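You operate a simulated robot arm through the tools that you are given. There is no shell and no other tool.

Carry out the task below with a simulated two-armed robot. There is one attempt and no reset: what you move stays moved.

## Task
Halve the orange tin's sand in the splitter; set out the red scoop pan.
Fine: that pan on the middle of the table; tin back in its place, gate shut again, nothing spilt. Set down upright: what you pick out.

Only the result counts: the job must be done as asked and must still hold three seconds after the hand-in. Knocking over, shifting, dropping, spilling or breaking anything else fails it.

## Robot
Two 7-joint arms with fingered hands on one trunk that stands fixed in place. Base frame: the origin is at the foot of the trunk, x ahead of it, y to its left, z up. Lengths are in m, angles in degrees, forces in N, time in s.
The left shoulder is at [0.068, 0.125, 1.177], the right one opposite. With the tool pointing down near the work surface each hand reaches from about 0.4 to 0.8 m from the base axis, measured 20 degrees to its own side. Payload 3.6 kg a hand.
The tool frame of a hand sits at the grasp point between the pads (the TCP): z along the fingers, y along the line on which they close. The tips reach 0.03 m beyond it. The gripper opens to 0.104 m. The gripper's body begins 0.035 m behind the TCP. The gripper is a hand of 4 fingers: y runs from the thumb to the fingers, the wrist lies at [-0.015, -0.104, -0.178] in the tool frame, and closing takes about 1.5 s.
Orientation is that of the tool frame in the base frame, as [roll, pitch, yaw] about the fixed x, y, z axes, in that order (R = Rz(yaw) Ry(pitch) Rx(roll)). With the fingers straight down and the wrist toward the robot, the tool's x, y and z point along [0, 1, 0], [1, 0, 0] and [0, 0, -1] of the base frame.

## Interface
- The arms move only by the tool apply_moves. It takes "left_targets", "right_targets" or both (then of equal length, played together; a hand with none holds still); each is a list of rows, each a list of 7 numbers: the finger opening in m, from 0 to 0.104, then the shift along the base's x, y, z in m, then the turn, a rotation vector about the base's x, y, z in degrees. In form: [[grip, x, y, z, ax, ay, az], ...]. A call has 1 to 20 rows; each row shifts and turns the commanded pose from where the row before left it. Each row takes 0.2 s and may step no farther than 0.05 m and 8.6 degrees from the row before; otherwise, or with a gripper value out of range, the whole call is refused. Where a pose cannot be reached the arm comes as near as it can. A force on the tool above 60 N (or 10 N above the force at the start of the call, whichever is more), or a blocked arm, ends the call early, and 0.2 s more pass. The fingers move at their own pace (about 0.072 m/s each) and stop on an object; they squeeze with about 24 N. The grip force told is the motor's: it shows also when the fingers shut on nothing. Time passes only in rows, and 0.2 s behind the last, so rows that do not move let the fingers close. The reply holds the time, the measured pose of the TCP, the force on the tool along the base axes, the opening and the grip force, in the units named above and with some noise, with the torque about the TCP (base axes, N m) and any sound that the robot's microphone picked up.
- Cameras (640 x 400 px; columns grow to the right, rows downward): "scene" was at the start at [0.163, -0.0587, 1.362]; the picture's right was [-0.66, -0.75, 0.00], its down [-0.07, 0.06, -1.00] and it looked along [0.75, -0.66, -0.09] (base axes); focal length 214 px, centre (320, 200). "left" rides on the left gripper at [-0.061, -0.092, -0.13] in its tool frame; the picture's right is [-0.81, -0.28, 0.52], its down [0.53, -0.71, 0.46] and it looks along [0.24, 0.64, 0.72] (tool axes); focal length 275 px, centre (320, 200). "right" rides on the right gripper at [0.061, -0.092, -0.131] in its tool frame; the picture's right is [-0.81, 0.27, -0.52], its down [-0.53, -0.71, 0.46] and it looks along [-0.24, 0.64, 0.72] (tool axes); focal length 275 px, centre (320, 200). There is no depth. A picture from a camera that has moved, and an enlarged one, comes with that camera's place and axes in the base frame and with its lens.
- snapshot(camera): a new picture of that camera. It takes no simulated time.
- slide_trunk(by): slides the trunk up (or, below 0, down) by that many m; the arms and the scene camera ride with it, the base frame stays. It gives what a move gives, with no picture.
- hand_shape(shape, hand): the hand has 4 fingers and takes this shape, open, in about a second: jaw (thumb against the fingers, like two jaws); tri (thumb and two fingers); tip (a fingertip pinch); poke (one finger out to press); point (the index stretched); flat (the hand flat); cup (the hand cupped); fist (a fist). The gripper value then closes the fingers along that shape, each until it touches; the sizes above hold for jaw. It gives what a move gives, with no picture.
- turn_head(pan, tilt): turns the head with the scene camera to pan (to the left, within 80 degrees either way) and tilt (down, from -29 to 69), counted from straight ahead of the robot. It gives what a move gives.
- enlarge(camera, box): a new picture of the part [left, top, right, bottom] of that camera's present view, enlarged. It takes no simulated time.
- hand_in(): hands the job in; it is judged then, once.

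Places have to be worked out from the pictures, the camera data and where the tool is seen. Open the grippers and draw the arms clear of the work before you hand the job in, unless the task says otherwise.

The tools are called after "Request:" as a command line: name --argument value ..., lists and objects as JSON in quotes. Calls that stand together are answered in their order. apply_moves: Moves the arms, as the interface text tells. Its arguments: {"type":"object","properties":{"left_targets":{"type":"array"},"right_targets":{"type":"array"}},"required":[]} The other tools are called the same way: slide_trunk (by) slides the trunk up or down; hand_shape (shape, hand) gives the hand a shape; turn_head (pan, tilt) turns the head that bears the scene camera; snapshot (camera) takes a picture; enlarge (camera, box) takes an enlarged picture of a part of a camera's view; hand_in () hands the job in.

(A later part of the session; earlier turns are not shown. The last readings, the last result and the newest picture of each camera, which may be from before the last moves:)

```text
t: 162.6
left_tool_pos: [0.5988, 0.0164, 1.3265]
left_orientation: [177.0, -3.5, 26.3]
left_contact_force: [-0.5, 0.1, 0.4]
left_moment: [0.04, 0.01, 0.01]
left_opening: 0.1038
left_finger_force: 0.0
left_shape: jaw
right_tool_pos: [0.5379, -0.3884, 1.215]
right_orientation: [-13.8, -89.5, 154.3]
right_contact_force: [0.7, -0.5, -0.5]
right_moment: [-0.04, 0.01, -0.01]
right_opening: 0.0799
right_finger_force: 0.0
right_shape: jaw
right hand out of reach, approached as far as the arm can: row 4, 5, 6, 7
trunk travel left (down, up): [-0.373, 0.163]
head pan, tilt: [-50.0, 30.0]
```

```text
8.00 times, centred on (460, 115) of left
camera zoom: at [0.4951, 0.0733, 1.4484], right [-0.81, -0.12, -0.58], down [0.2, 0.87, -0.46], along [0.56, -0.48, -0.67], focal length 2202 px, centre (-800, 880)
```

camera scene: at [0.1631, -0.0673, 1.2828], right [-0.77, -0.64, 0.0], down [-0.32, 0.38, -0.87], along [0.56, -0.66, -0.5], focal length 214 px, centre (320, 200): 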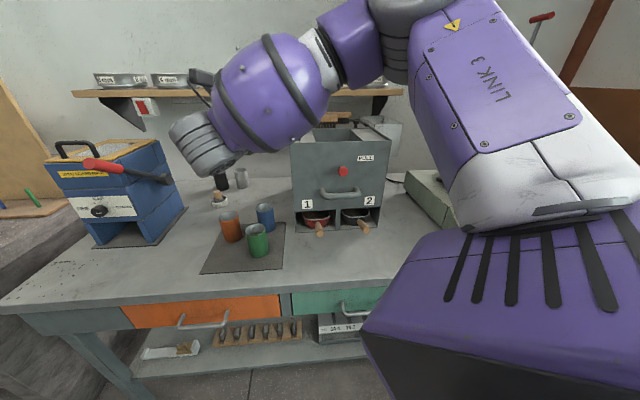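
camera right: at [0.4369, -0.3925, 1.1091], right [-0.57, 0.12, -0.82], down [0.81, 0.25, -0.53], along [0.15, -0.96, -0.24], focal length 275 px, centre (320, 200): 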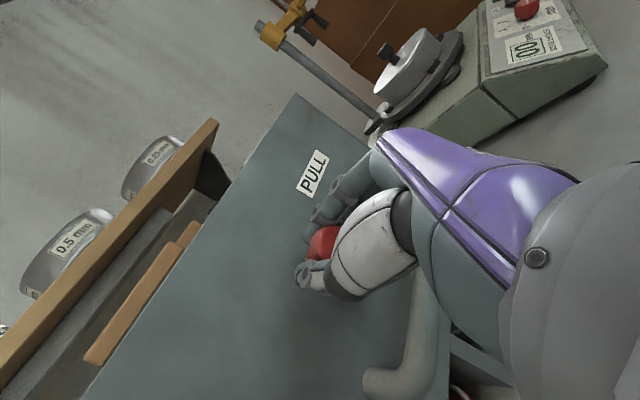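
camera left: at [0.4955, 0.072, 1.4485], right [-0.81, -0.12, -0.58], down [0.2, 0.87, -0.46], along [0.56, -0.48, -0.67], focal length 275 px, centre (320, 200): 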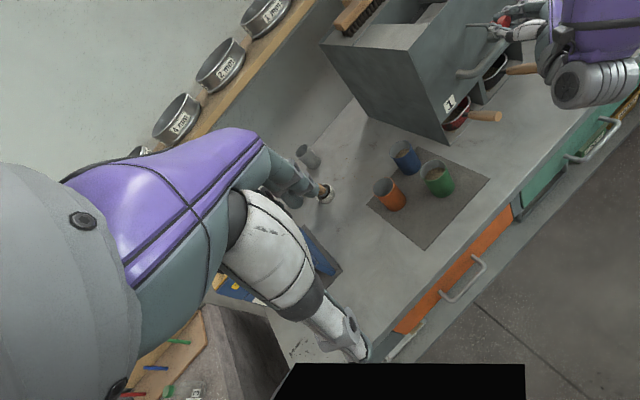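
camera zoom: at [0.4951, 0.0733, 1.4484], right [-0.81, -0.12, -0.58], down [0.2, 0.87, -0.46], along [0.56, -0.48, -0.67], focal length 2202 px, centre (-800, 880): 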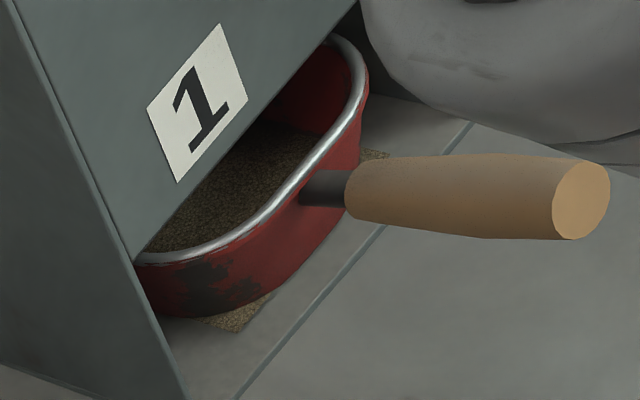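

The sand-coloured corners under both pans look like a drawing artefact of the fill, with straight edges and equal in both pans; there is no loose spill. The red handle runs from (0.545, −0.508, 0.86) to its end at (0.485, −0.451, 0.878). I'll bring the hand in front of it, pitched 10° down along the handle.

Request:
apply_moves --right_targets '[[0.06, -0.02, -0.0056, -0.034, 3.2, 3.8, 0], [0.06, -0.02, -0.0056, -0.034, 3.2, 3.8, 0], [0.06, -0.02, -0.0056, -0.034, 0, 0, 0], [0.06, -0.02, -0.0056, -0.034, 0, 0, 0], [0.06, -0.018, -0.0056, -0.034, 0, 0, 0], [0.06, 0, 0, 0, 0, 0, 0]]'

Request:
enlarge --camera "left" --box '[400, 0, 640, 180]'

```text
t: 164.0
left_tool_pos: [0.5994, 0.017, 1.3267]
left_orientation: [177.0, -3.5, 26.4]
left_contact_force: [0.1, -0.3, 0.1]
left_moment: [0.02, -0.01, 0.01]
left_opening: 0.1039
left_finger_force: 0.1
left_shape: jaw
right_tool_pos: [0.438, -0.4159, 1.0453]
right_orientation: [-178.5, -80.6, -41.2]
right_contact_force: [0.0, -0.2, -0.6]
right_moment: [0.05, -0.02, 0.0]
right_opening: 0.0604
right_finger_force: 0.1
right_shape: jaw
trunk travel left (down, up): [-0.373, 0.163]
head pan, tilt: [-50.0, 30.0]
```

```text
2.22 times, centred on (520, 90) of left
camera zoom: at [0.4941, 0.0736, 1.4489], right [-0.81, -0.12, -0.58], down [0.2, 0.87, -0.46], along [0.56, -0.48, -0.67], focal length 612 px, centre (-124, 444)
```

zoom: 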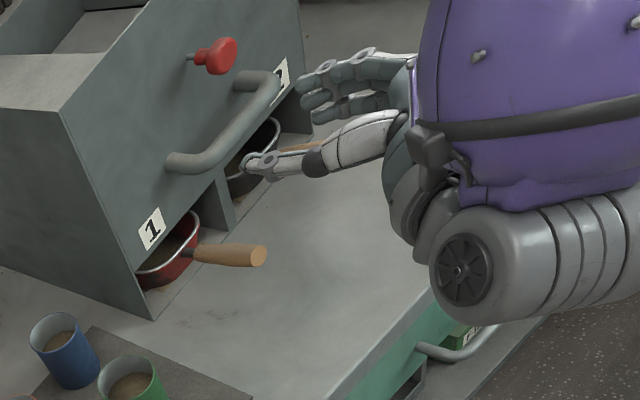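

Staging is reached above the approach line. I'll lower the trunk 15 cm and check alignment with the handle.

Request:
slide_trunk --by -0.15

Request:
snapshot --camera "left"

Request:
snapshot --camera "right"

Request:
snapshot --camera "scene"

```text
t: 165.7
left_tool_pos: [0.5999, 0.0171, 1.1775]
left_orientation: [176.9, -3.6, 26.4]
left_contact_force: [0.2, 0.2, -0.1]
left_moment: [0.03, 0.0, -0.03]
left_opening: 0.1041
left_finger_force: 0.1
left_shape: jaw
right_tool_pos: [0.4394, -0.417, 0.896]
right_orientation: [-178.9, -80.6, -40.9]
right_contact_force: [-0.2, 0.7, 1.1]
right_moment: [-0.03, 0.03, 0.01]
right_opening: 0.0603
right_finger_force: 0.1
right_shape: jaw
trunk travel left (down, up): [-0.223, 0.313]
head pan, tilt: [-50.0, 30.0]
```

```text
taken
camera left: at [0.4937, 0.0734, 1.2991], right [-0.81, -0.12, -0.58], down [0.2, 0.87, -0.46], along [0.56, -0.48, -0.67], focal length 275 px, centre (320, 200)
```

left: 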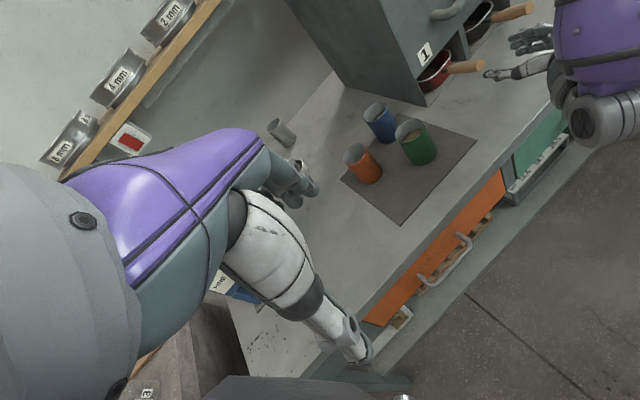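

```text
taken
camera right: at [0.4073, -0.2694, 0.9785], right [-0.67, 0.2, -0.72], down [0.74, 0.32, -0.6], along [0.11, -0.93, -0.36], focal length 275 px, centre (320, 200)
```

right: 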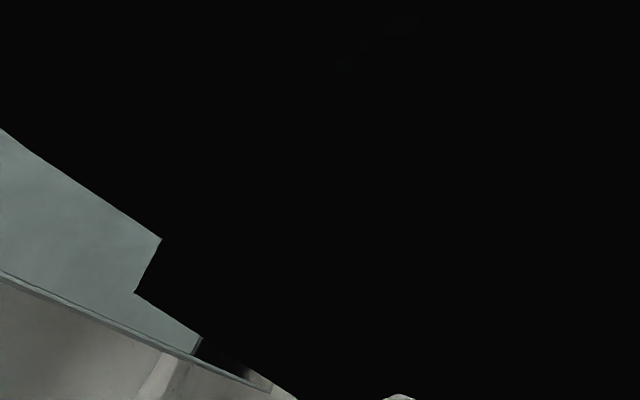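

```text
taken
camera scene: at [0.1979, -0.0672, 1.1343], right [-0.77, -0.64, 0.0], down [-0.32, 0.38, -0.87], along [0.56, -0.66, -0.5], focal length 214 px, centre (320, 200)
```

scene: 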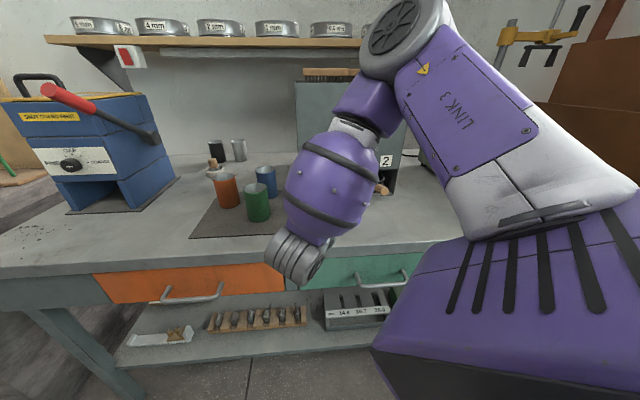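

Request:
enlarge --camera "left" --box '[410, 10, 570, 130]'

```text
3.33 times, centred on (490, 70) of left
camera zoom: at [0.4937, 0.0734, 1.2991], right [-0.81, -0.12, -0.58], down [0.2, 0.87, -0.46], along [0.56, -0.48, -0.67], focal length 918 px, centre (-247, 633)
```

zoom: 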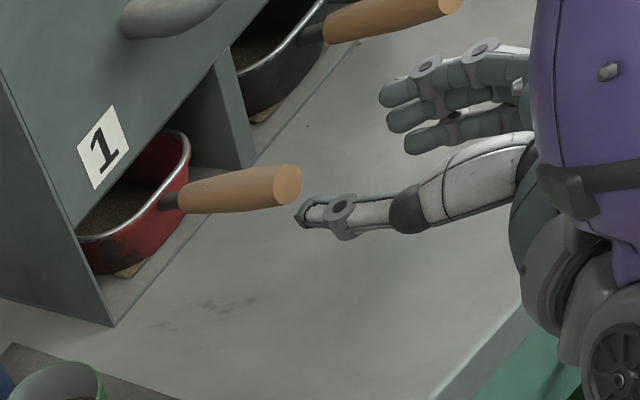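

The handle's axis lines up between thumb and fingers. I'll advance about 6 cm along it and check.

Request:
apply_moves --right_targets '[[0.06, 0.004, -0.003, -0.012, 0, 0, 0], [0.06, 0.0165, -0.0135, -0.0035, 0, 0, 0], [0.06, 0.0165, -0.0135, -0.0035, 0, 0, 0], [0.06, 0.0165, -0.0135, -0.0035, 0, 0, 0], [0.06, 0, 0, 0, 0, 0, 0]]'

Request:
enlarge --camera "left" --box '[410, 10, 570, 130]'

Request:
snapshot --camera "right"

```text
t: 166.9
left_tool_pos: [0.6006, 0.0175, 1.1769]
left_orientation: [177.0, -3.4, 26.5]
left_contact_force: [0.1, -0.3, 0.6]
left_moment: [0.02, 0.01, 0.0]
left_opening: 0.104
left_finger_force: 0.0
left_shape: jaw
right_tool_pos: [0.4936, -0.4605, 0.8741]
right_orientation: [-179.0, -80.6, -40.9]
right_contact_force: [-0.2, 0.8, 0.0]
right_moment: [-0.03, 0.0, -0.06]
right_opening: 0.0603
right_finger_force: 0.2
right_shape: jaw
trunk travel left (down, up): [-0.223, 0.313]
head pan, tilt: [-50.0, 30.0]
```

```text
3.33 times, centred on (490, 70) of left
camera zoom: at [0.4943, 0.0734, 1.2988], right [-0.81, -0.12, -0.58], down [0.2, 0.87, -0.46], along [0.56, -0.48, -0.67], focal length 918 px, centre (-247, 633)
```

zoom: 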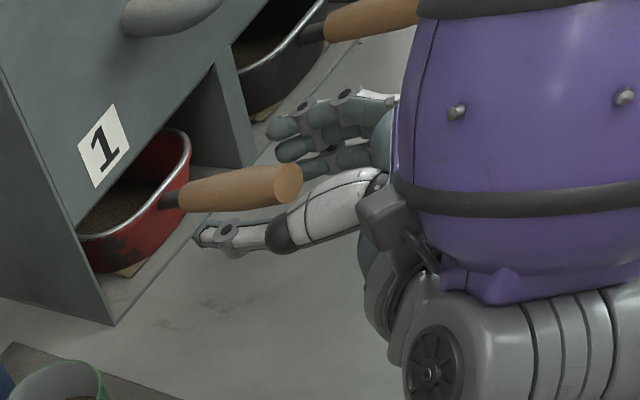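

```text
taken
camera right: at [0.4613, -0.3127, 0.9559], right [-0.67, 0.2, -0.72], down [0.74, 0.32, -0.6], along [0.11, -0.93, -0.36], focal length 275 px, centre (320, 200)
```

right: 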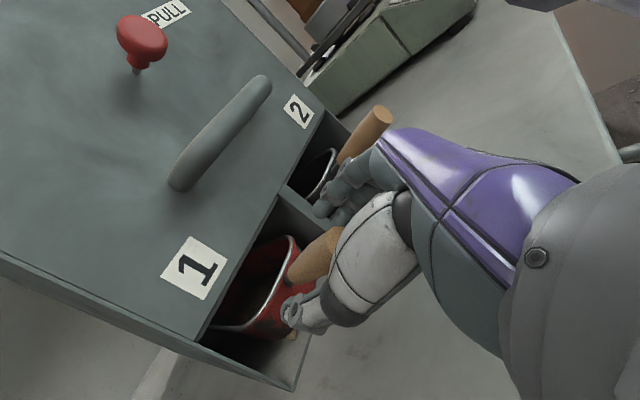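

The handle lies between thumb and fingers in both views. I'll advance 1.8 cm more and close on it.

Request:
apply_moves --right_targets '[[0.06, 0.007, -0.0058, -0.0015, 0, 0, 0], [0.06, 0.007, -0.0058, -0.0015, 0, 0, 0], [0.06, 0, 0, 0, 0, 0, 0], [0.045, 0, 0, 0, 0, 0, 0], [0.03, 0, 0, 0, 0, 0, 0], [0.02, 0, 0, 0, 0, 0, 0], [0.005, 0, 0, 0, 0, 0, 0], [0.005, 0, 0, 0, 0, 0, 0], [0.005, 0, 0, 0, 0, 0, 0]]'

Request:
enlarge --camera "left" --box '[410, 10, 570, 130]'

Request:
snapshot --camera "right"

```text
t: 168.9
left_tool_pos: [0.5999, 0.0182, 1.1774]
left_orientation: [177.0, -3.5, 26.5]
left_contact_force: [0.1, 0.0, 0.4]
left_moment: [0.0, 0.02, 0.0]
left_opening: 0.1041
left_finger_force: 0.0
left_shape: jaw
right_tool_pos: [0.5086, -0.4719, 0.8719]
right_orientation: [-178.9, -80.5, -40.9]
right_contact_force: [0.2, 0.4, 1.2]
right_moment: [-0.07, 0.07, -0.03]
right_opening: 0.0104
right_finger_force: 24.7
right_shape: jaw
trunk travel left (down, up): [-0.223, 0.313]
head pan, tilt: [-50.0, 30.0]
```

```text
3.33 times, centred on (490, 70) of left
camera zoom: at [0.4942, 0.0736, 1.2988], right [-0.81, -0.12, -0.58], down [0.2, 0.87, -0.46], along [0.56, -0.48, -0.67], focal length 918 px, centre (-247, 633)
```

zoom: 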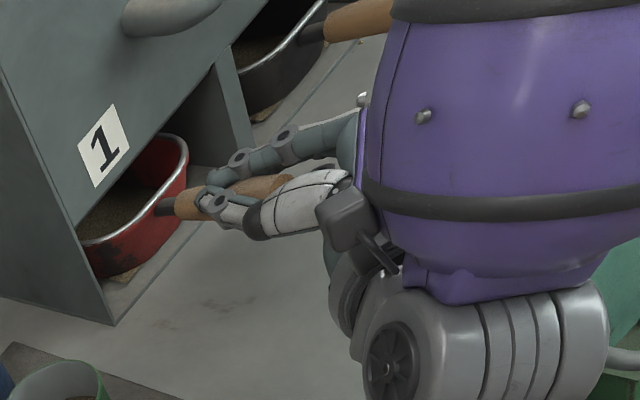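

```text
taken
camera right: at [0.4753, -0.3239, 0.9532], right [-0.67, 0.2, -0.72], down [0.74, 0.32, -0.6], along [0.11, -0.93, -0.36], focal length 275 px, centre (320, 200)
```

right: 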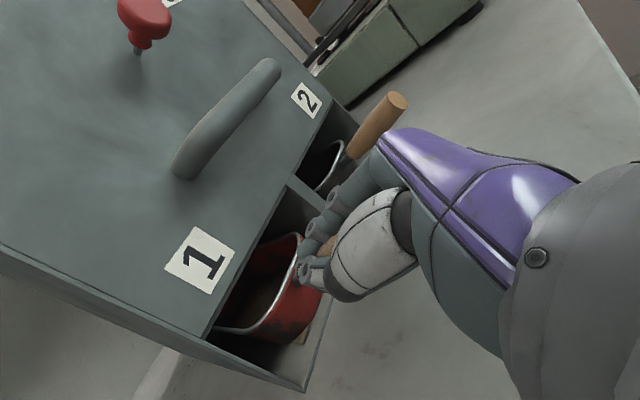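

The handle is gripped at 24.7 N. I'll draw the pan straight out along −n, 5 cm first.

Request:
apply_moves --right_targets '[[0.0, -0.0035, 0.0035, 0.001, 0, 0, 0], [0.0, -0.007, 0.007, 0, 0, 0, 0], [0.0, -0.007, 0.007, 0, 0, 0, 0], [0.0, -0.007, 0.007, 0, 0, 0, 0], [0.0, -0.007, 0.007, 0, 0, 0, 0], [0.0, 0, 0, 0, 0, 0, 0]]'

Request:
enlarge --camera "left" --box '[410, 10, 570, 130]'

Request:
snapshot --camera "right"

```text
t: 170.3
left_tool_pos: [0.5993, 0.0162, 1.177]
left_orientation: [177.0, -3.5, 26.4]
left_contact_force: [0.3, 0.2, 0.0]
left_moment: [0.01, -0.03, -0.01]
left_opening: 0.104
left_finger_force: 0.1
left_shape: jaw
right_tool_pos: [0.4756, -0.4416, 0.8713]
right_orientation: [-178.9, -80.4, -40.9]
right_contact_force: [0.6, -1.2, 0.4]
right_moment: [-0.02, 0.08, -0.01]
right_opening: 0.0103
right_finger_force: 23.9
right_shape: jaw
trunk travel left (down, up): [-0.223, 0.313]
head pan, tilt: [-50.0, 30.0]
```

```text
3.33 times, centred on (490, 70) of left
camera zoom: at [0.4945, 0.0733, 1.2987], right [-0.81, -0.12, -0.58], down [0.2, 0.87, -0.46], along [0.56, -0.48, -0.67], focal length 918 px, centre (-247, 633)
```

zoom: 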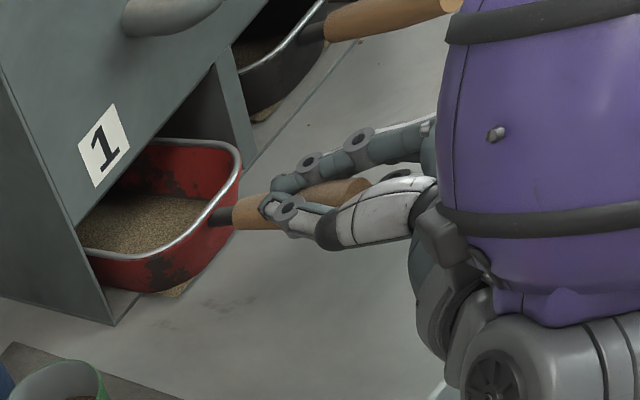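

```text
taken
camera right: at [0.4434, -0.2932, 0.9537], right [-0.67, 0.2, -0.72], down [0.74, 0.32, -0.6], along [0.11, -0.93, -0.36], focal length 275 px, centre (320, 200)
```

right: 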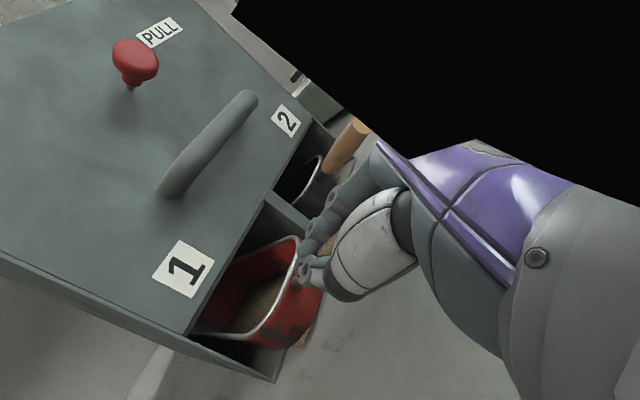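

The pan slides out smoothly with its sand. I'll pull another 5 cm.

Request:
apply_moves --right_targets '[[0.0, -0.007, 0.007, 0, 0, 0, 0], [0.0, -0.007, 0.007, 0, 0, 0, 0], [0.0, -0.007, 0.007, 0, 0, 0, 0], [0.0, -0.007, 0.007, 0, 0, 0, 0], [0.0, -0.007, 0.007, 0, 0, 0, 0], [0.0, 0, 0, 0, 0, 0, 0]]'

Request:
snapshot --camera "left"

Request:
enlarge --camera "left" --box '[410, 10, 570, 130]'

```text
t: 171.7
left_tool_pos: [0.6002, 0.0168, 1.1762]
left_orientation: [177.0, -3.5, 26.4]
left_contact_force: [-0.4, 0.8, -0.1]
left_moment: [0.01, -0.03, 0.01]
left_opening: 0.1038
left_finger_force: 0.1
left_shape: jaw
right_tool_pos: [0.4415, -0.4051, 0.8712]
right_orientation: [-178.7, -80.6, -41.2]
right_contact_force: [-0.4, -0.3, -0.8]
right_moment: [-0.01, 0.1, 0.03]
right_opening: 0.0105
right_finger_force: 24.0
right_shape: jaw
trunk travel left (down, up): [-0.223, 0.313]
head pan, tilt: [-50.0, 30.0]
```

```text
taken
camera left: at [0.4945, 0.0733, 1.2987], right [-0.81, -0.12, -0.58], down [0.2, 0.87, -0.46], along [0.56, -0.48, -0.67], focal length 275 px, centre (320, 200)
```

left: 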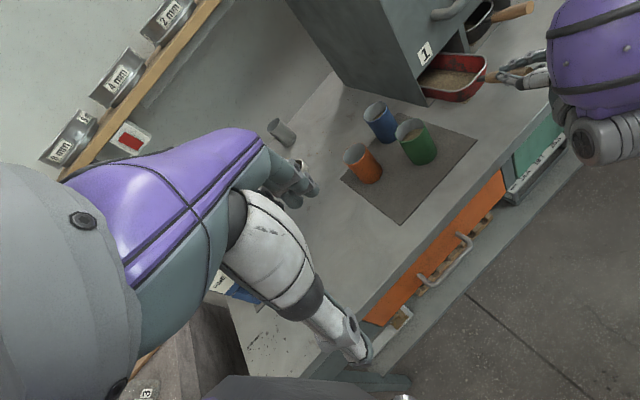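

```text
3.33 times, centred on (490, 70) of left
camera zoom: at [0.4945, 0.0733, 1.2987], right [-0.81, -0.12, -0.58], down [0.2, 0.87, -0.46], along [0.56, -0.48, -0.67], focal length 918 px, centre (-247, 633)
```

zoom: 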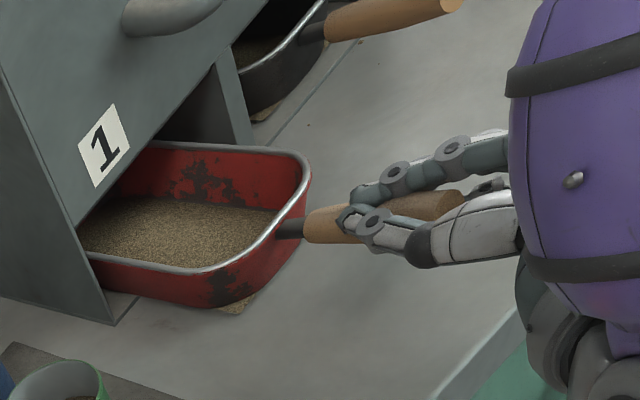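

About 10 cm of the bowl is out and more is still inside. I'll pull 3 cm further and look.

Request:
apply_moves --right_targets '[[0.0, -0.007, 0.007, 0, 0, 0, 0], [0.0, -0.007, 0.007, 0, 0, 0, 0], [0.0, -0.007, 0.007, 0, 0, 0, 0], [0.0, 0, 0, 0, 0, 0, 0]]'

Request:
enlarge --camera "left" --box '[410, 10, 570, 130]'

```text
t: 172.7
left_tool_pos: [0.6007, 0.0155, 1.1783]
left_orientation: [176.9, -3.4, 26.4]
left_contact_force: [-0.4, -0.4, -1.4]
left_moment: [-0.03, 0.01, 0.04]
left_opening: 0.1042
left_finger_force: 0.1
left_shape: jaw
right_tool_pos: [0.4221, -0.3985, 0.8736]
right_orientation: [-178.3, -80.4, -41.5]
right_contact_force: [0.8, -0.4, 0.1]
right_moment: [0.05, 0.09, 0.07]
right_opening: 0.0104
right_finger_force: 23.8
right_shape: jaw
right hand out of reach, approached as far as the arm can: row 2, 3
trunk travel left (down, up): [-0.223, 0.313]
head pan, tilt: [-50.0, 30.0]
```

```text
3.33 times, centred on (490, 70) of left
camera zoom: at [0.4945, 0.0733, 1.2987], right [-0.81, -0.12, -0.58], down [0.2, 0.87, -0.46], along [0.56, -0.48, -0.67], focal length 918 px, centre (-247, 633)
```

zoom: 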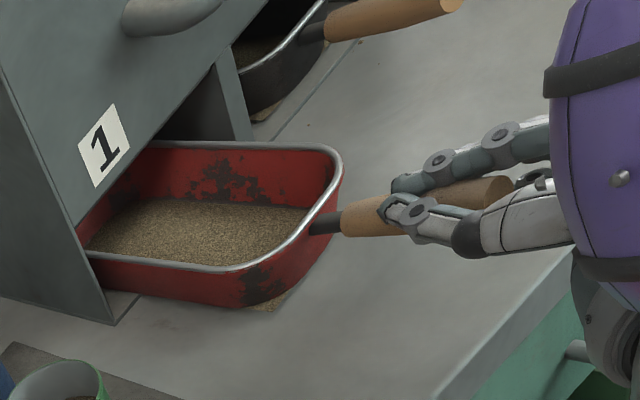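

The wrist has reached its limit here, with the bowl almost out. I'll let go of the handle and re-grip it from above, which is better for lifting and turning. First I'll open and lift straight up.

Request:
apply_moves --right_targets '[[0.03, 0, 0, 0, 0, 0, 0], [0.06, 0, 0, 0, 0, 0, 0], [0.07, 0, 0, 0, 0, 0, 0], [0.07, 0, 0, 0, 0, 0, 0], [0.07, 0, 0, 0, 0, 0, 0]]'

Request:
slide_trunk --by 0.05

Request:
enlarge --camera "left" --box '[410, 10, 570, 130]'

```text
t: 173.9
left_tool_pos: [0.5993, 0.0177, 1.1777]
left_orientation: [177.0, -3.5, 26.4]
left_contact_force: [-0.3, 0.3, 0.5]
left_moment: [0.0, -0.01, 0.02]
left_opening: 0.104
left_finger_force: 0.1
left_shape: jaw
right_tool_pos: [0.4242, -0.3989, 0.8734]
right_orientation: [-178.3, -80.4, -41.5]
right_contact_force: [0.3, -0.4, -0.7]
right_moment: [-0.01, 0.0, -0.01]
right_opening: 0.0695
right_finger_force: 0.0
right_shape: jaw
trunk travel left (down, up): [-0.223, 0.313]
head pan, tilt: [-50.0, 30.0]
```

```text
t: 174.8
left_tool_pos: [0.5995, 0.0172, 1.2275]
left_orientation: [177.1, -3.5, 26.4]
left_contact_force: [-0.3, 0.2, -0.2]
left_moment: [0.01, -0.04, 0.01]
left_opening: 0.1037
left_finger_force: 0.0
left_shape: jaw
right_tool_pos: [0.4223, -0.3993, 0.9229]
right_orientation: [-178.9, -80.5, -40.8]
right_contact_force: [-0.6, 0.7, 1.0]
right_moment: [-0.02, 0.01, -0.02]
right_opening: 0.0695
right_finger_force: 0.1
right_shape: jaw
trunk travel left (down, up): [-0.273, 0.263]
head pan, tilt: [-50.0, 30.0]
```

```text
3.33 times, centred on (490, 70) of left
camera zoom: at [0.4949, 0.0733, 1.3484], right [-0.81, -0.12, -0.58], down [0.2, 0.87, -0.46], along [0.56, -0.48, -0.67], focal length 918 px, centre (-247, 633)
```

zoom: 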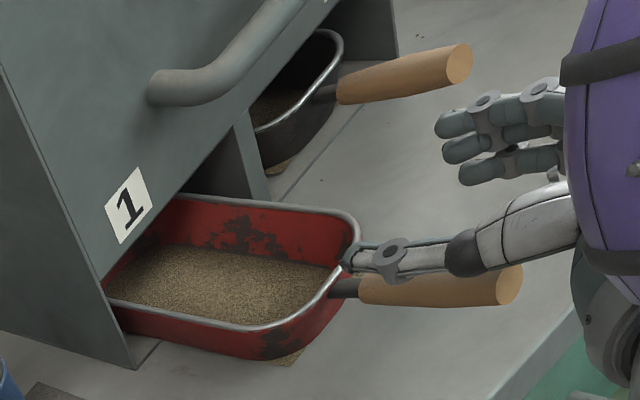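

The hand is clear of the handle and the pan stayed in place. I'll raise up and rotate the hand to point straight down.

Request:
slide_trunk --by 0.07

Request:
apply_moves --right_targets '[[0.08, 0.007, -0.005, 0.042, 0, 0, 0], [0.08, 0.007, -0.005, 0.042, 0, 0, 0], [0.08, 0.007, -0.005, 0.042, 0, 0, 0], [0.08, 0.007, -0.005, 0.042, 0, 0, 0], [0.08, 0, 0, 0, -0.548, 6.264, 5.25], [0.08, 0, 0, 0, -0.548, 6.264, 5.25], [0.08, 0, 0, 0, -0.548, 6.264, 5.25], [0.08, 0, 0, 0, -0.548, 6.264, 5.25], [0.08, 0, 0, 0, -0.548, 6.264, 5.25], [0.08, 0, 0, 0, -0.548, 6.264, 5.25], [0.08, 0, 0, 0, -0.548, 6.264, 5.25], [0.08, 0, 0, 0, -0.548, 6.264, 5.25], [0.08, 0, 0, 0, -0.548, 6.264, 5.25], [0.08, 0, 0, 0, -0.548, 6.264, 5.25], [0.08, 0, 0, 0, -0.548, 6.264, 5.25], [0.08, 0, 0, 0, -0.548, 6.264, 5.25], [0.08, 0, 0, 0, -0.548, 6.264, 5.25], [0.08, 0, 0, 0, -0.548, 6.264, 5.25]]'

Request:
apply_moves --right_targets '[[0.08, 0, 0, 0, 0, 0, 8.5], [0.08, 0, 0, 0, 0, 0, 8.5], [0.08, 0, 0, 0, 0, 0, 8.5], [0.08, 0, 0, 0, 0, 0, 8.5], [0.08, 0, 0, 0, 0, 0, 8.5], [0.08, 0, 0, 0, 0, 0, 8.5], [0.08, 0, 0, 0, 0, 0, 8.5], [0.08, 0, 0, 0, 0, 0, 8.5], [0.08, 0, 0, 0, 0, 0, 8.5], [0.08, 0, 0, 0, 0, 0, 8.5]]'

Request:
snapshot --camera "right"

Request:
snapshot --camera "left"

Request:
snapshot --camera "scene"

```text
t: 175.9
left_tool_pos: [0.5998, 0.017, 1.2961]
left_orientation: [176.9, -3.5, 26.4]
left_contact_force: [-0.4, -0.2, 0.6]
left_moment: [0.03, -0.01, 0.0]
left_opening: 0.1039
left_finger_force: 0.0
left_shape: jaw
right_tool_pos: [0.4229, -0.3982, 0.9922]
right_orientation: [-178.4, -80.4, -41.4]
right_contact_force: [-0.1, 0.1, -0.4]
right_moment: [0.01, -0.03, 0.01]
right_opening: 0.0695
right_finger_force: 0.1
right_shape: jaw
trunk travel left (down, up): [-0.343, 0.193]
head pan, tilt: [-50.0, 30.0]
```

```text
t: 179.7
left_tool_pos: [0.5992, 0.0173, 1.2955]
left_orientation: [177.1, -3.5, 26.4]
left_contact_force: [-0.9, -0.6, 0.2]
left_moment: [-0.01, 0.0, -0.02]
left_opening: 0.1039
left_finger_force: 0.1
left_shape: jaw
right_tool_pos: [0.4513, -0.4185, 1.1617]
right_orientation: [-179.8, 0.0, 49.9]
right_contact_force: [0.7, -0.1, 0.1]
right_moment: [-0.02, -0.04, -0.01]
right_opening: 0.0798
right_finger_force: 0.0
right_shape: jaw
trunk travel left (down, up): [-0.343, 0.193]
head pan, tilt: [-50.0, 30.0]
```

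```text
t: 181.9
left_tool_pos: [0.6, 0.0172, 1.2978]
left_orientation: [177.0, -3.5, 26.4]
left_contact_force: [-0.9, -0.3, 0.1]
left_moment: [0.01, 0.01, -0.03]
left_opening: 0.104
left_finger_force: 0.0
left_shape: jaw
right_tool_pos: [0.4579, -0.3572, 1.1606]
right_orientation: [-177.6, 3.5, 110.2]
right_contact_force: [-0.3, -0.2, -0.1]
right_moment: [0.02, 0.03, 0.01]
right_opening: 0.0798
right_finger_force: 0.2
right_shape: jaw
right hand out of reach, approached as far as the arm can: row 6, 7, 8, 9, 10
trunk travel left (down, up): [-0.343, 0.193]
head pan, tilt: [-50.0, 30.0]
```

```text
taken
camera right: at [0.3538, -0.3216, 1.292], right [0.55, -0.63, 0.55], down [-0.49, -0.78, -0.39], along [0.68, -0.06, -0.73], focal length 275 px, centre (320, 200)
```

right: 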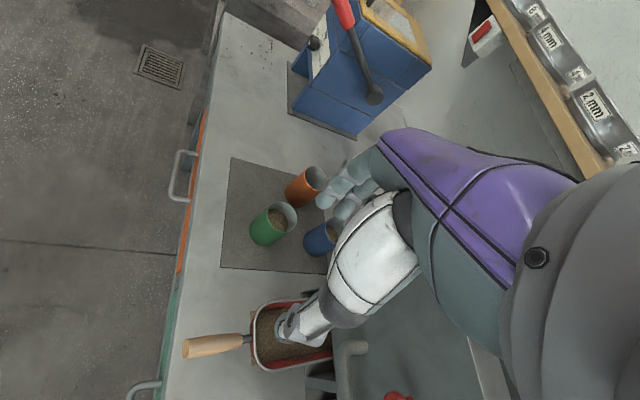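

```text
taken
camera left: at [0.4947, 0.0734, 1.4186], right [-0.81, -0.12, -0.58], down [0.2, 0.87, -0.46], along [0.56, -0.48, -0.67], focal length 275 px, centre (320, 200)
```

left: 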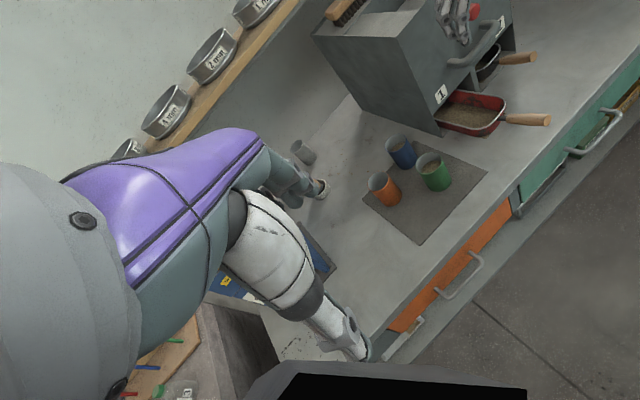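

```text
taken
camera scene: at [0.1695, -0.0671, 1.2532], right [-0.77, -0.64, 0.0], down [-0.32, 0.38, -0.87], along [0.56, -0.66, -0.5], focal length 214 px, centre (320, 200)
```

scene: 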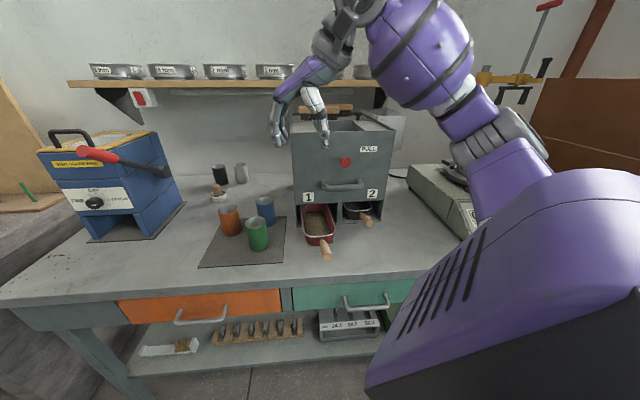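

Turning the hand to 135° is beyond reach (it stopped near 110°). I'll check how far the bowl is out of its bay before choosing the next move.

Request:
enlarge --camera "scene" --box '[280, 180, 400, 270]'

Request:
enlarge --camera "left" --box '[420, 60, 570, 160]'

```text
4.44 times, centred on (340, 225) of scene
camera zoom: at [0.1695, -0.0671, 1.2532], right [-0.77, -0.64, 0.0], down [-0.32, 0.38, -0.87], along [0.56, -0.66, -0.5], focal length 953 px, centre (231, 89)
```

zoom: 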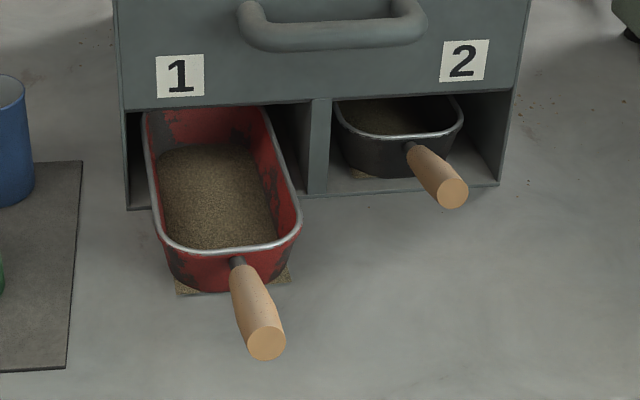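

```text
4.00 times, centred on (495, 110) of left
camera zoom: at [0.4947, 0.0734, 1.4186], right [-0.81, -0.12, -0.58], down [0.2, 0.87, -0.46], along [0.56, -0.48, -0.67], focal length 1101 px, centre (-380, 560)
```

zoom: 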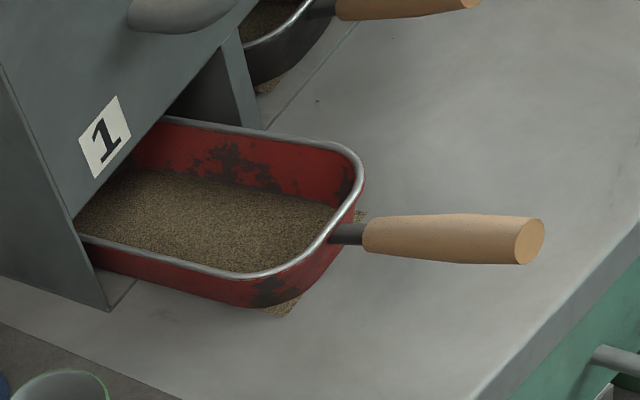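

The bowl is about 17 cm long and still has roughly 4 cm inside the bay. I'll turn the hand back to a natural yaw and take the poke shape: one finger hooked inside the rim can draw the pan the rest of the way.

Request:
apply_moves --right_targets '[[0.104, 0, -0.01, 0, 0, 0, -8.5], [0.104, 0, -0.01, 0, 0, 0, -8.5], [0.104, 0, -0.01, 0, 0, 0, -8.5], [0.104, 0, -0.01, 0, 0, 0, -8.5], [0.104, 0, -0.01, 0, 0, 0, -8.5], [0.104, 0, -0.01, 0, 0, 0, -8.5], [0.104, 0, 0, 0, 0, 0, -8.5], [0.104, 0, 0, 0, 0, 0, -4.5]]'

Request:
hand_shape --shape "poke" --hand "right"

Request:
snapshot --camera "left"

Request:
snapshot --camera "right"

Request:
snapshot --camera "scene"

```text
t: 183.7
left_tool_pos: [0.5995, 0.0168, 1.2991]
left_orientation: [177.0, -3.5, 26.5]
left_contact_force: [-0.3, -0.4, -0.3]
left_moment: [-0.02, 0.02, -0.02]
left_opening: 0.1043
left_finger_force: 0.0
left_shape: jaw
right_tool_pos: [0.4577, -0.4179, 1.1625]
right_orientation: [-177.7, 3.4, 46.0]
right_contact_force: [0.1, -0.2, 0.5]
right_moment: [-0.03, 0.01, 0.02]
right_opening: 0.1035
right_finger_force: 0.0
right_shape: jaw
trunk travel left (down, up): [-0.343, 0.193]
head pan, tilt: [-50.0, 30.0]
```

```text
t: 184.6
left_tool_pos: [0.6003, 0.017, 1.2961]
left_orientation: [177.0, -3.4, 26.4]
left_contact_force: [-0.6, 0.5, 0.2]
left_moment: [-0.02, -0.01, 0.0]
left_opening: 0.1038
left_finger_force: 0.2
left_shape: jaw
right_tool_pos: [0.4584, -0.4194, 1.1628]
right_orientation: [-177.7, 3.5, 46.1]
right_contact_force: [0.1, 0.2, 1.0]
right_moment: [0.02, -0.03, 0.02]
right_opening: 0.0001
right_finger_force: 0.0
right_shape: poke
trunk travel left (down, up): [-0.343, 0.193]
head pan, tilt: [-50.0, 30.0]
```

```text
taken
camera left: at [0.4943, 0.0734, 1.4187], right [-0.81, -0.12, -0.58], down [0.2, 0.87, -0.46], along [0.56, -0.48, -0.67], focal length 275 px, centre (320, 200)
```

left: 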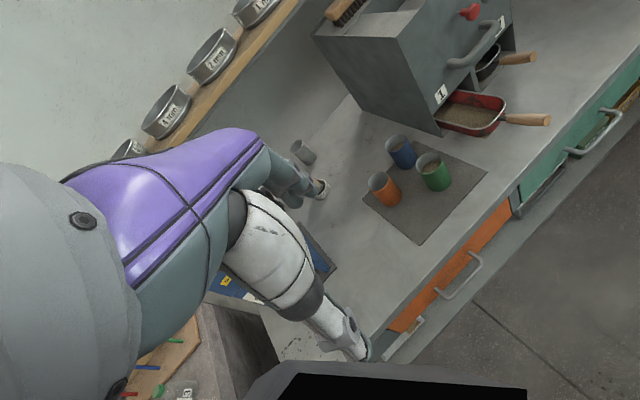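

```text
taken
camera right: at [0.4441, -0.3071, 1.2925], right [-0.33, -0.77, 0.55], down [-0.91, 0.1, -0.39], along [0.24, -0.63, -0.73], focal length 275 px, centre (320, 200)
```

right: 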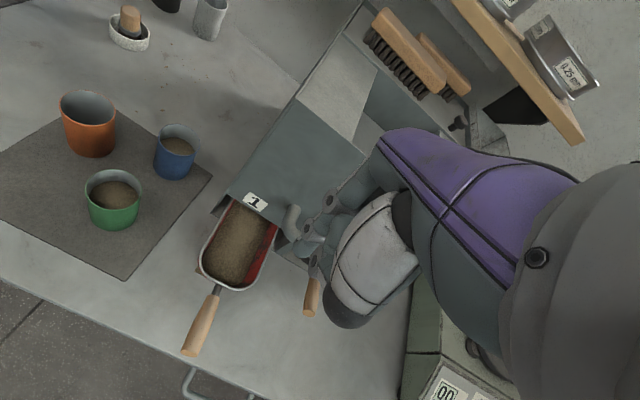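

```text
taken
camera scene: at [0.1692, -0.0672, 1.2532], right [-0.77, -0.64, 0.0], down [-0.32, 0.38, -0.87], along [0.56, -0.66, -0.5], focal length 214 px, centre (320, 200)
```

scene: 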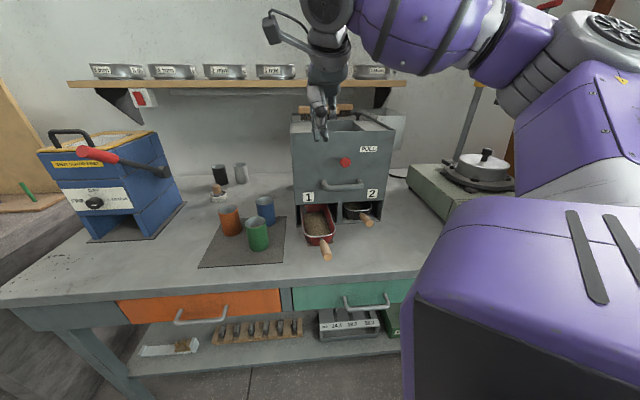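

The hand is in the poke shape. I'll enlarge to find where the extended fingertip is relative to the TCP.

Request:
enlarge --camera "scene" --box '[270, 50, 380, 150]'

Request:
enlarge --camera "right" --box '[180, 150, 400, 370]'

```text
4.00 times, centred on (325, 100) of scene
camera zoom: at [0.1692, -0.0672, 1.2532], right [-0.77, -0.64, 0.0], down [-0.32, 0.38, -0.87], along [0.56, -0.66, -0.5], focal length 858 px, centre (300, 600)
```

zoom: 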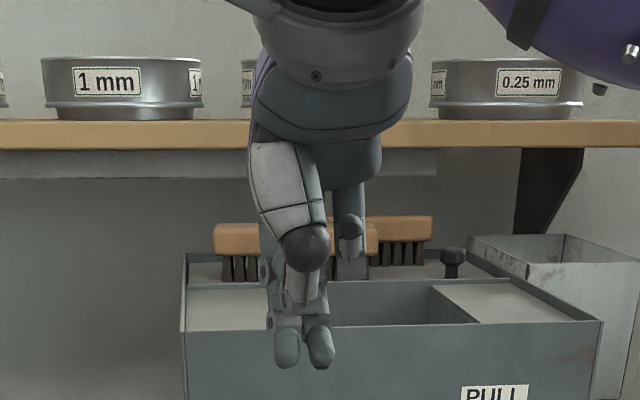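

```text
1.82 times, centred on (290, 260) of right
camera zoom: at [0.4441, -0.3071, 1.2925], right [-0.33, -0.77, 0.55], down [-0.91, 0.1, -0.39], along [0.24, -0.63, -0.73], focal length 500 px, centre (374, 91)
```

zoom: 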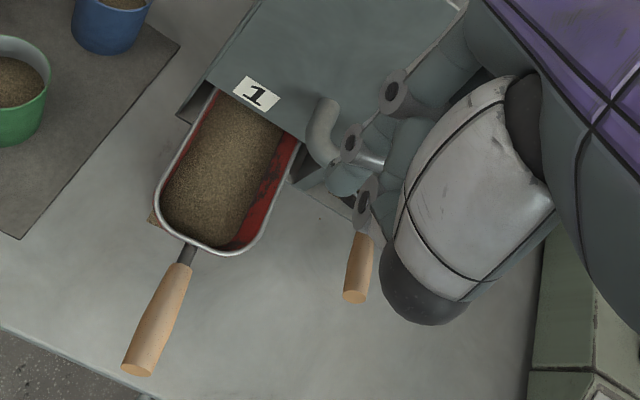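

The fingertip cluster sits about 3.3 cm below the TCP and is compact. I'll tilt the hand 20° so its top leans away from the carry bar, and bring the fingertip above the inside front of the bowl.

Request:
apply_moves --right_targets '[[0.0, 0, 0, 0, -4.43, -6.04, 0.4], [0.0, 0, 0, 0, -4.43, -6.04, 0.4], [0.0, 0, 0, 0, -4.43, -6.04, 0.4], [0.0, 0.0106, -0.0098, -0.04, 0, 0, 0], [0.0, 0.0106, -0.0098, -0.04, 0, 0, 0], [0.0, 0.0106, -0.0098, -0.04, 0, 0, 0], [0.0, 0.0106, -0.0098, -0.04, 0, 0, 0], [0.0, 0, 0, -0.03, 0, 0, 0], [0.0, 0, 0, 0, 0, 0, 0]]'

Request:
enlarge --camera "left" --box '[400, 30, 600, 170]'

Request:
enlarge --camera "scene" --box '[270, 130, 400, 270]'

Request:
snapshot --camera "right"

```text
t: 186.6
left_tool_pos: [0.5997, 0.0171, 1.2975]
left_orientation: [176.9, -3.5, 26.4]
left_contact_force: [0.1, 0.3, 1.2]
left_moment: [0.06, -0.01, 0.01]
left_opening: 0.104
left_finger_force: 0.0
left_shape: jaw
right_tool_pos: [0.5007, -0.4582, 0.9715]
right_orientation: [159.9, 0.6, 46.6]
right_contact_force: [0.8, 0.7, -0.2]
right_moment: [0.03, -0.03, -0.02]
right_opening: 0.0
right_finger_force: 0.1
right_shape: poke
trunk travel left (down, up): [-0.343, 0.193]
head pan, tilt: [-50.0, 30.0]
```

```text
2.86 times, centred on (500, 100) of left
camera zoom: at [0.4942, 0.0735, 1.4188], right [-0.81, -0.12, -0.58], down [0.2, 0.87, -0.46], along [0.56, -0.48, -0.67], focal length 786 px, centre (-194, 486)
```

zoom: 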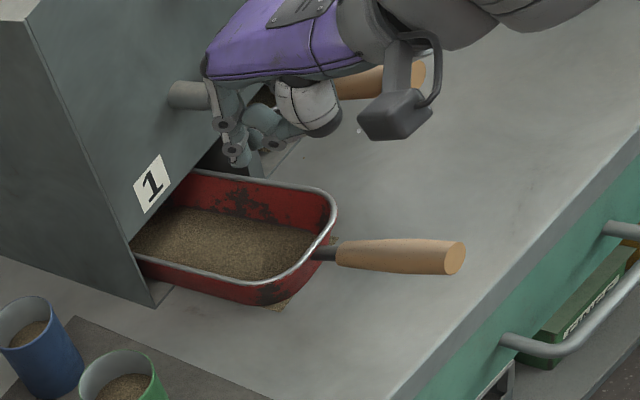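

```text
2.86 times, centred on (335, 200) of scene
camera zoom: at [0.1691, -0.0671, 1.2533], right [-0.77, -0.64, 0.0], down [-0.32, 0.38, -0.87], along [0.56, -0.66, -0.5], focal length 613 px, centre (277, 200)
```

zoom: 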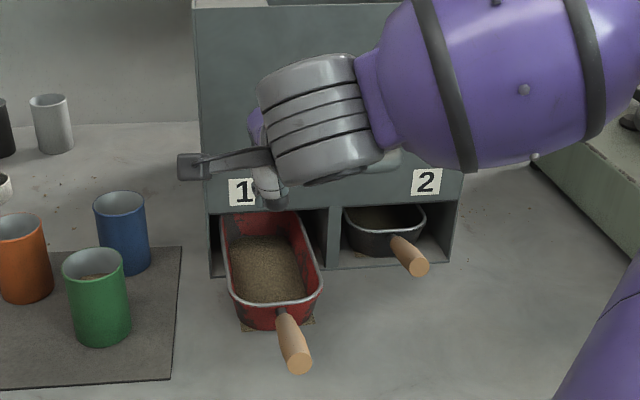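

```text
taken
camera right: at [0.4478, -0.3216, 1.0624], right [-0.49, -0.64, 0.59], down [-0.74, -0.04, -0.67], along [0.45, -0.77, -0.46], focal length 275 px, centre (320, 200)
```

right: 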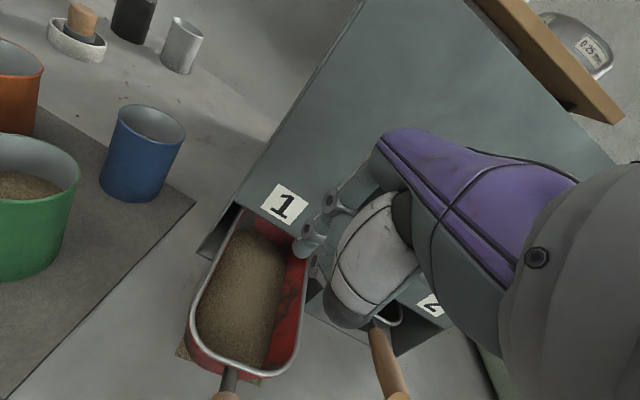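

The fingertip is over the bowl, but the back of the hand would come close to the carry bar on the way down. I'll raise a bit, tilt 18° more and shift slightly back.

Request:
apply_moves --right_targets '[[0.0, -0.003, 0.005, 0.02, -4.24, -4.24, 0], [0.0, -0.003, 0.005, 0.01, -4.24, -4.24, 0], [0.0, -0.002, 0.005, 0, -4.24, -4.24, 0], [0.0, 0, 0, -0.03, 0, 0, 0], [0.0, 0, 0, -0.03, 0, 0, 0], [0.0, 0, 0, 0, 0, 0, 0]]'

Request:
enlarge --camera "left" --box '[400, 30, 600, 170]'

Request:
snapshot --camera "right"

```text
t: 188.0
left_tool_pos: [0.6005, 0.0165, 1.2972]
left_orientation: [177.0, -3.5, 26.4]
left_contact_force: [-0.5, -1.0, 0.6]
left_moment: [0.05, 0.03, -0.01]
left_opening: 0.104
left_finger_force: 0.0
left_shape: jaw
right_tool_pos: [0.4915, -0.4425, 0.9415]
right_orientation: [141.9, 1.0, 46.3]
right_contact_force: [-0.1, 0.8, -0.3]
right_moment: [0.01, 0.0, 0.06]
right_opening: 0.0
right_finger_force: 0.1
right_shape: poke
trunk travel left (down, up): [-0.343, 0.193]
head pan, tilt: [-50.0, 30.0]
```

```text
2.86 times, centred on (500, 100) of left
camera zoom: at [0.4938, 0.0735, 1.419], right [-0.81, -0.12, -0.58], down [0.2, 0.87, -0.46], along [0.56, -0.48, -0.67], focal length 786 px, centre (-194, 486)
```

zoom: 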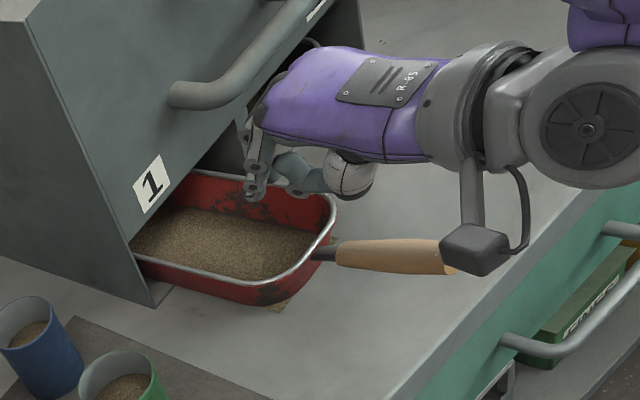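

```text
taken
camera right: at [0.4249, -0.291, 0.9872], right [-0.63, -0.51, 0.59], down [-0.58, -0.2, -0.79], along [0.52, -0.84, -0.17], focal length 275 px, centre (320, 200)
```

right: 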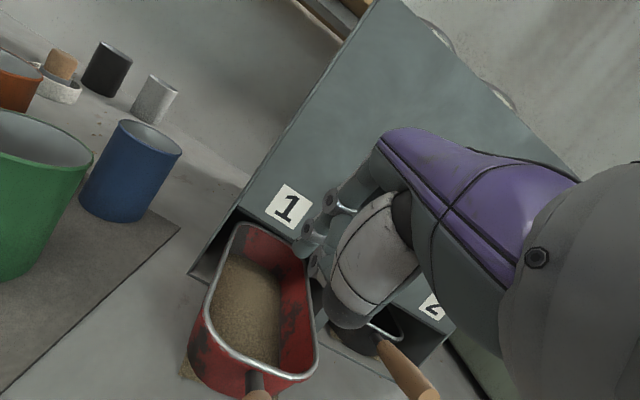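

The fingertip is above the bowl's front part. With this much tilt the palm would sit low over the handle, so I'll take back 10° of tilt and shift 2 cm right before going down.

Request:
apply_moves --right_targets '[[0.0, -0.0078, -0.0078, 0.005, 3.54, 3.54, 0], [0.0, -0.0078, -0.0078, 0, 3.54, 3.54, 0], [0.0, 0, 0, -0.025, 0, 0, 0], [0.0, 0, 0, 0, 0, 0, 0]]'

Request:
enlarge --camera "left" --box '[400, 30, 600, 170]'

Request:
enlarge --camera "right" --box '[160, 180, 440, 400]'

```text
t: 189.0
left_tool_pos: [0.5985, 0.0177, 1.2977]
left_orientation: [176.9, -3.5, 26.5]
left_contact_force: [-0.2, -0.9, -0.3]
left_moment: [0.0, -0.02, -0.01]
left_opening: 0.1042
left_finger_force: 0.1
left_shape: jaw
right_tool_pos: [0.4754, -0.4576, 0.9222]
right_orientation: [152.0, 0.9, 46.4]
right_contact_force: [0.2, -0.5, 0.5]
right_moment: [0.02, -0.02, -0.02]
right_opening: 0.0001
right_finger_force: 0.1
right_shape: poke
trunk travel left (down, up): [-0.343, 0.193]
head pan, tilt: [-50.0, 30.0]
```

```text
2.86 times, centred on (500, 100) of left
camera zoom: at [0.494, 0.074, 1.4188], right [-0.81, -0.12, -0.58], down [0.2, 0.87, -0.46], along [0.56, -0.48, -0.67], focal length 786 px, centre (-194, 486)
```

zoom: 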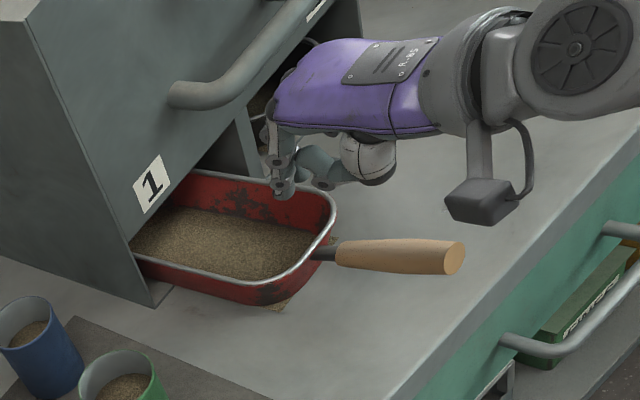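

```text
1.82 times, centred on (300, 290) of right
camera zoom: at [0.4163, -0.3134, 0.9937], right [-0.55, -0.58, 0.6], down [-0.67, -0.11, -0.73], along [0.49, -0.81, -0.33], focal length 500 px, centre (356, 36)
```

zoom: 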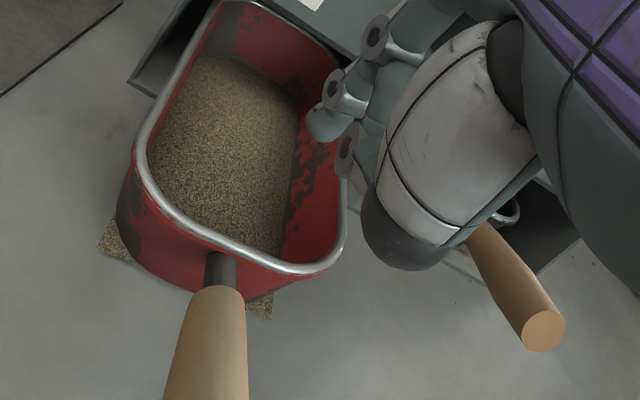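

The fingertip will enter inside the bowl's front-right, about 2 cm from the right wall. I'll lower it to about 1.5 cm below the rim.

Request:
apply_moves --right_targets '[[0.0, 0, 0, -0.023, 0, 0, 0], [0.0, 0, 0, -0.022, 0, 0, 0], [0.0, 0, 0, 0, 0, 0, 0]]'

Request:
enlarge --camera "left" --box '[400, 30, 600, 170]'

Request:
enlarge --camera "right" --box '[160, 180, 440, 400]'

```text
t: 189.8
left_tool_pos: [0.5999, 0.0166, 1.2968]
left_orientation: [177.1, -3.5, 26.4]
left_contact_force: [0.2, -0.4, -0.9]
left_moment: [-0.02, -0.04, 0.02]
left_opening: 0.1044
left_finger_force: 0.0
left_shape: jaw
right_tool_pos: [0.4775, -0.457, 0.9114]
right_orientation: [151.9, 0.8, 46.4]
right_contact_force: [-0.1, -0.1, -0.1]
right_moment: [-0.01, 0.04, -0.03]
right_opening: 0.0001
right_finger_force: 0.1
right_shape: poke
right hand out of reach, approached as far as the arm can: row 1, 2
trunk travel left (down, up): [-0.343, 0.193]
head pan, tilt: [-50.0, 30.0]
```

```text
2.86 times, centred on (500, 100) of left
camera zoom: at [0.4944, 0.0735, 1.4187], right [-0.81, -0.12, -0.58], down [0.2, 0.87, -0.46], along [0.56, -0.48, -0.67], focal length 786 px, centre (-194, 486)
```

zoom: 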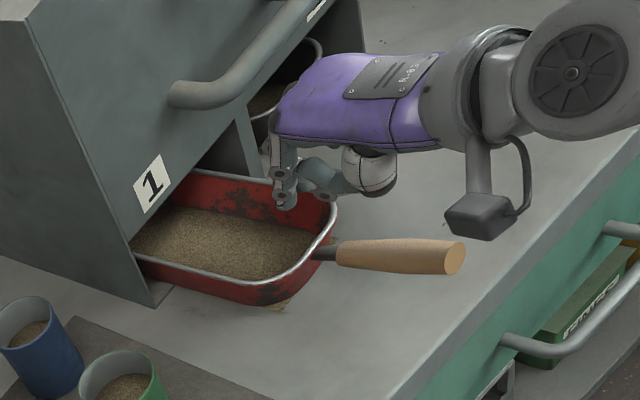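

```text
1.82 times, centred on (300, 290) of right
camera zoom: at [0.4171, -0.3136, 0.9824], right [-0.55, -0.58, 0.6], down [-0.68, -0.11, -0.73], along [0.49, -0.81, -0.33], focal length 500 px, centre (356, 36)
```

zoom: 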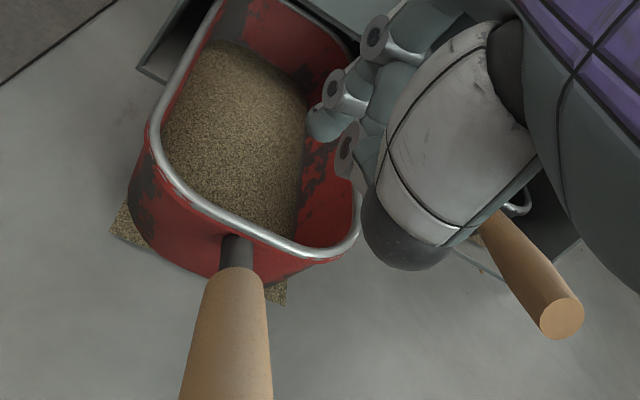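

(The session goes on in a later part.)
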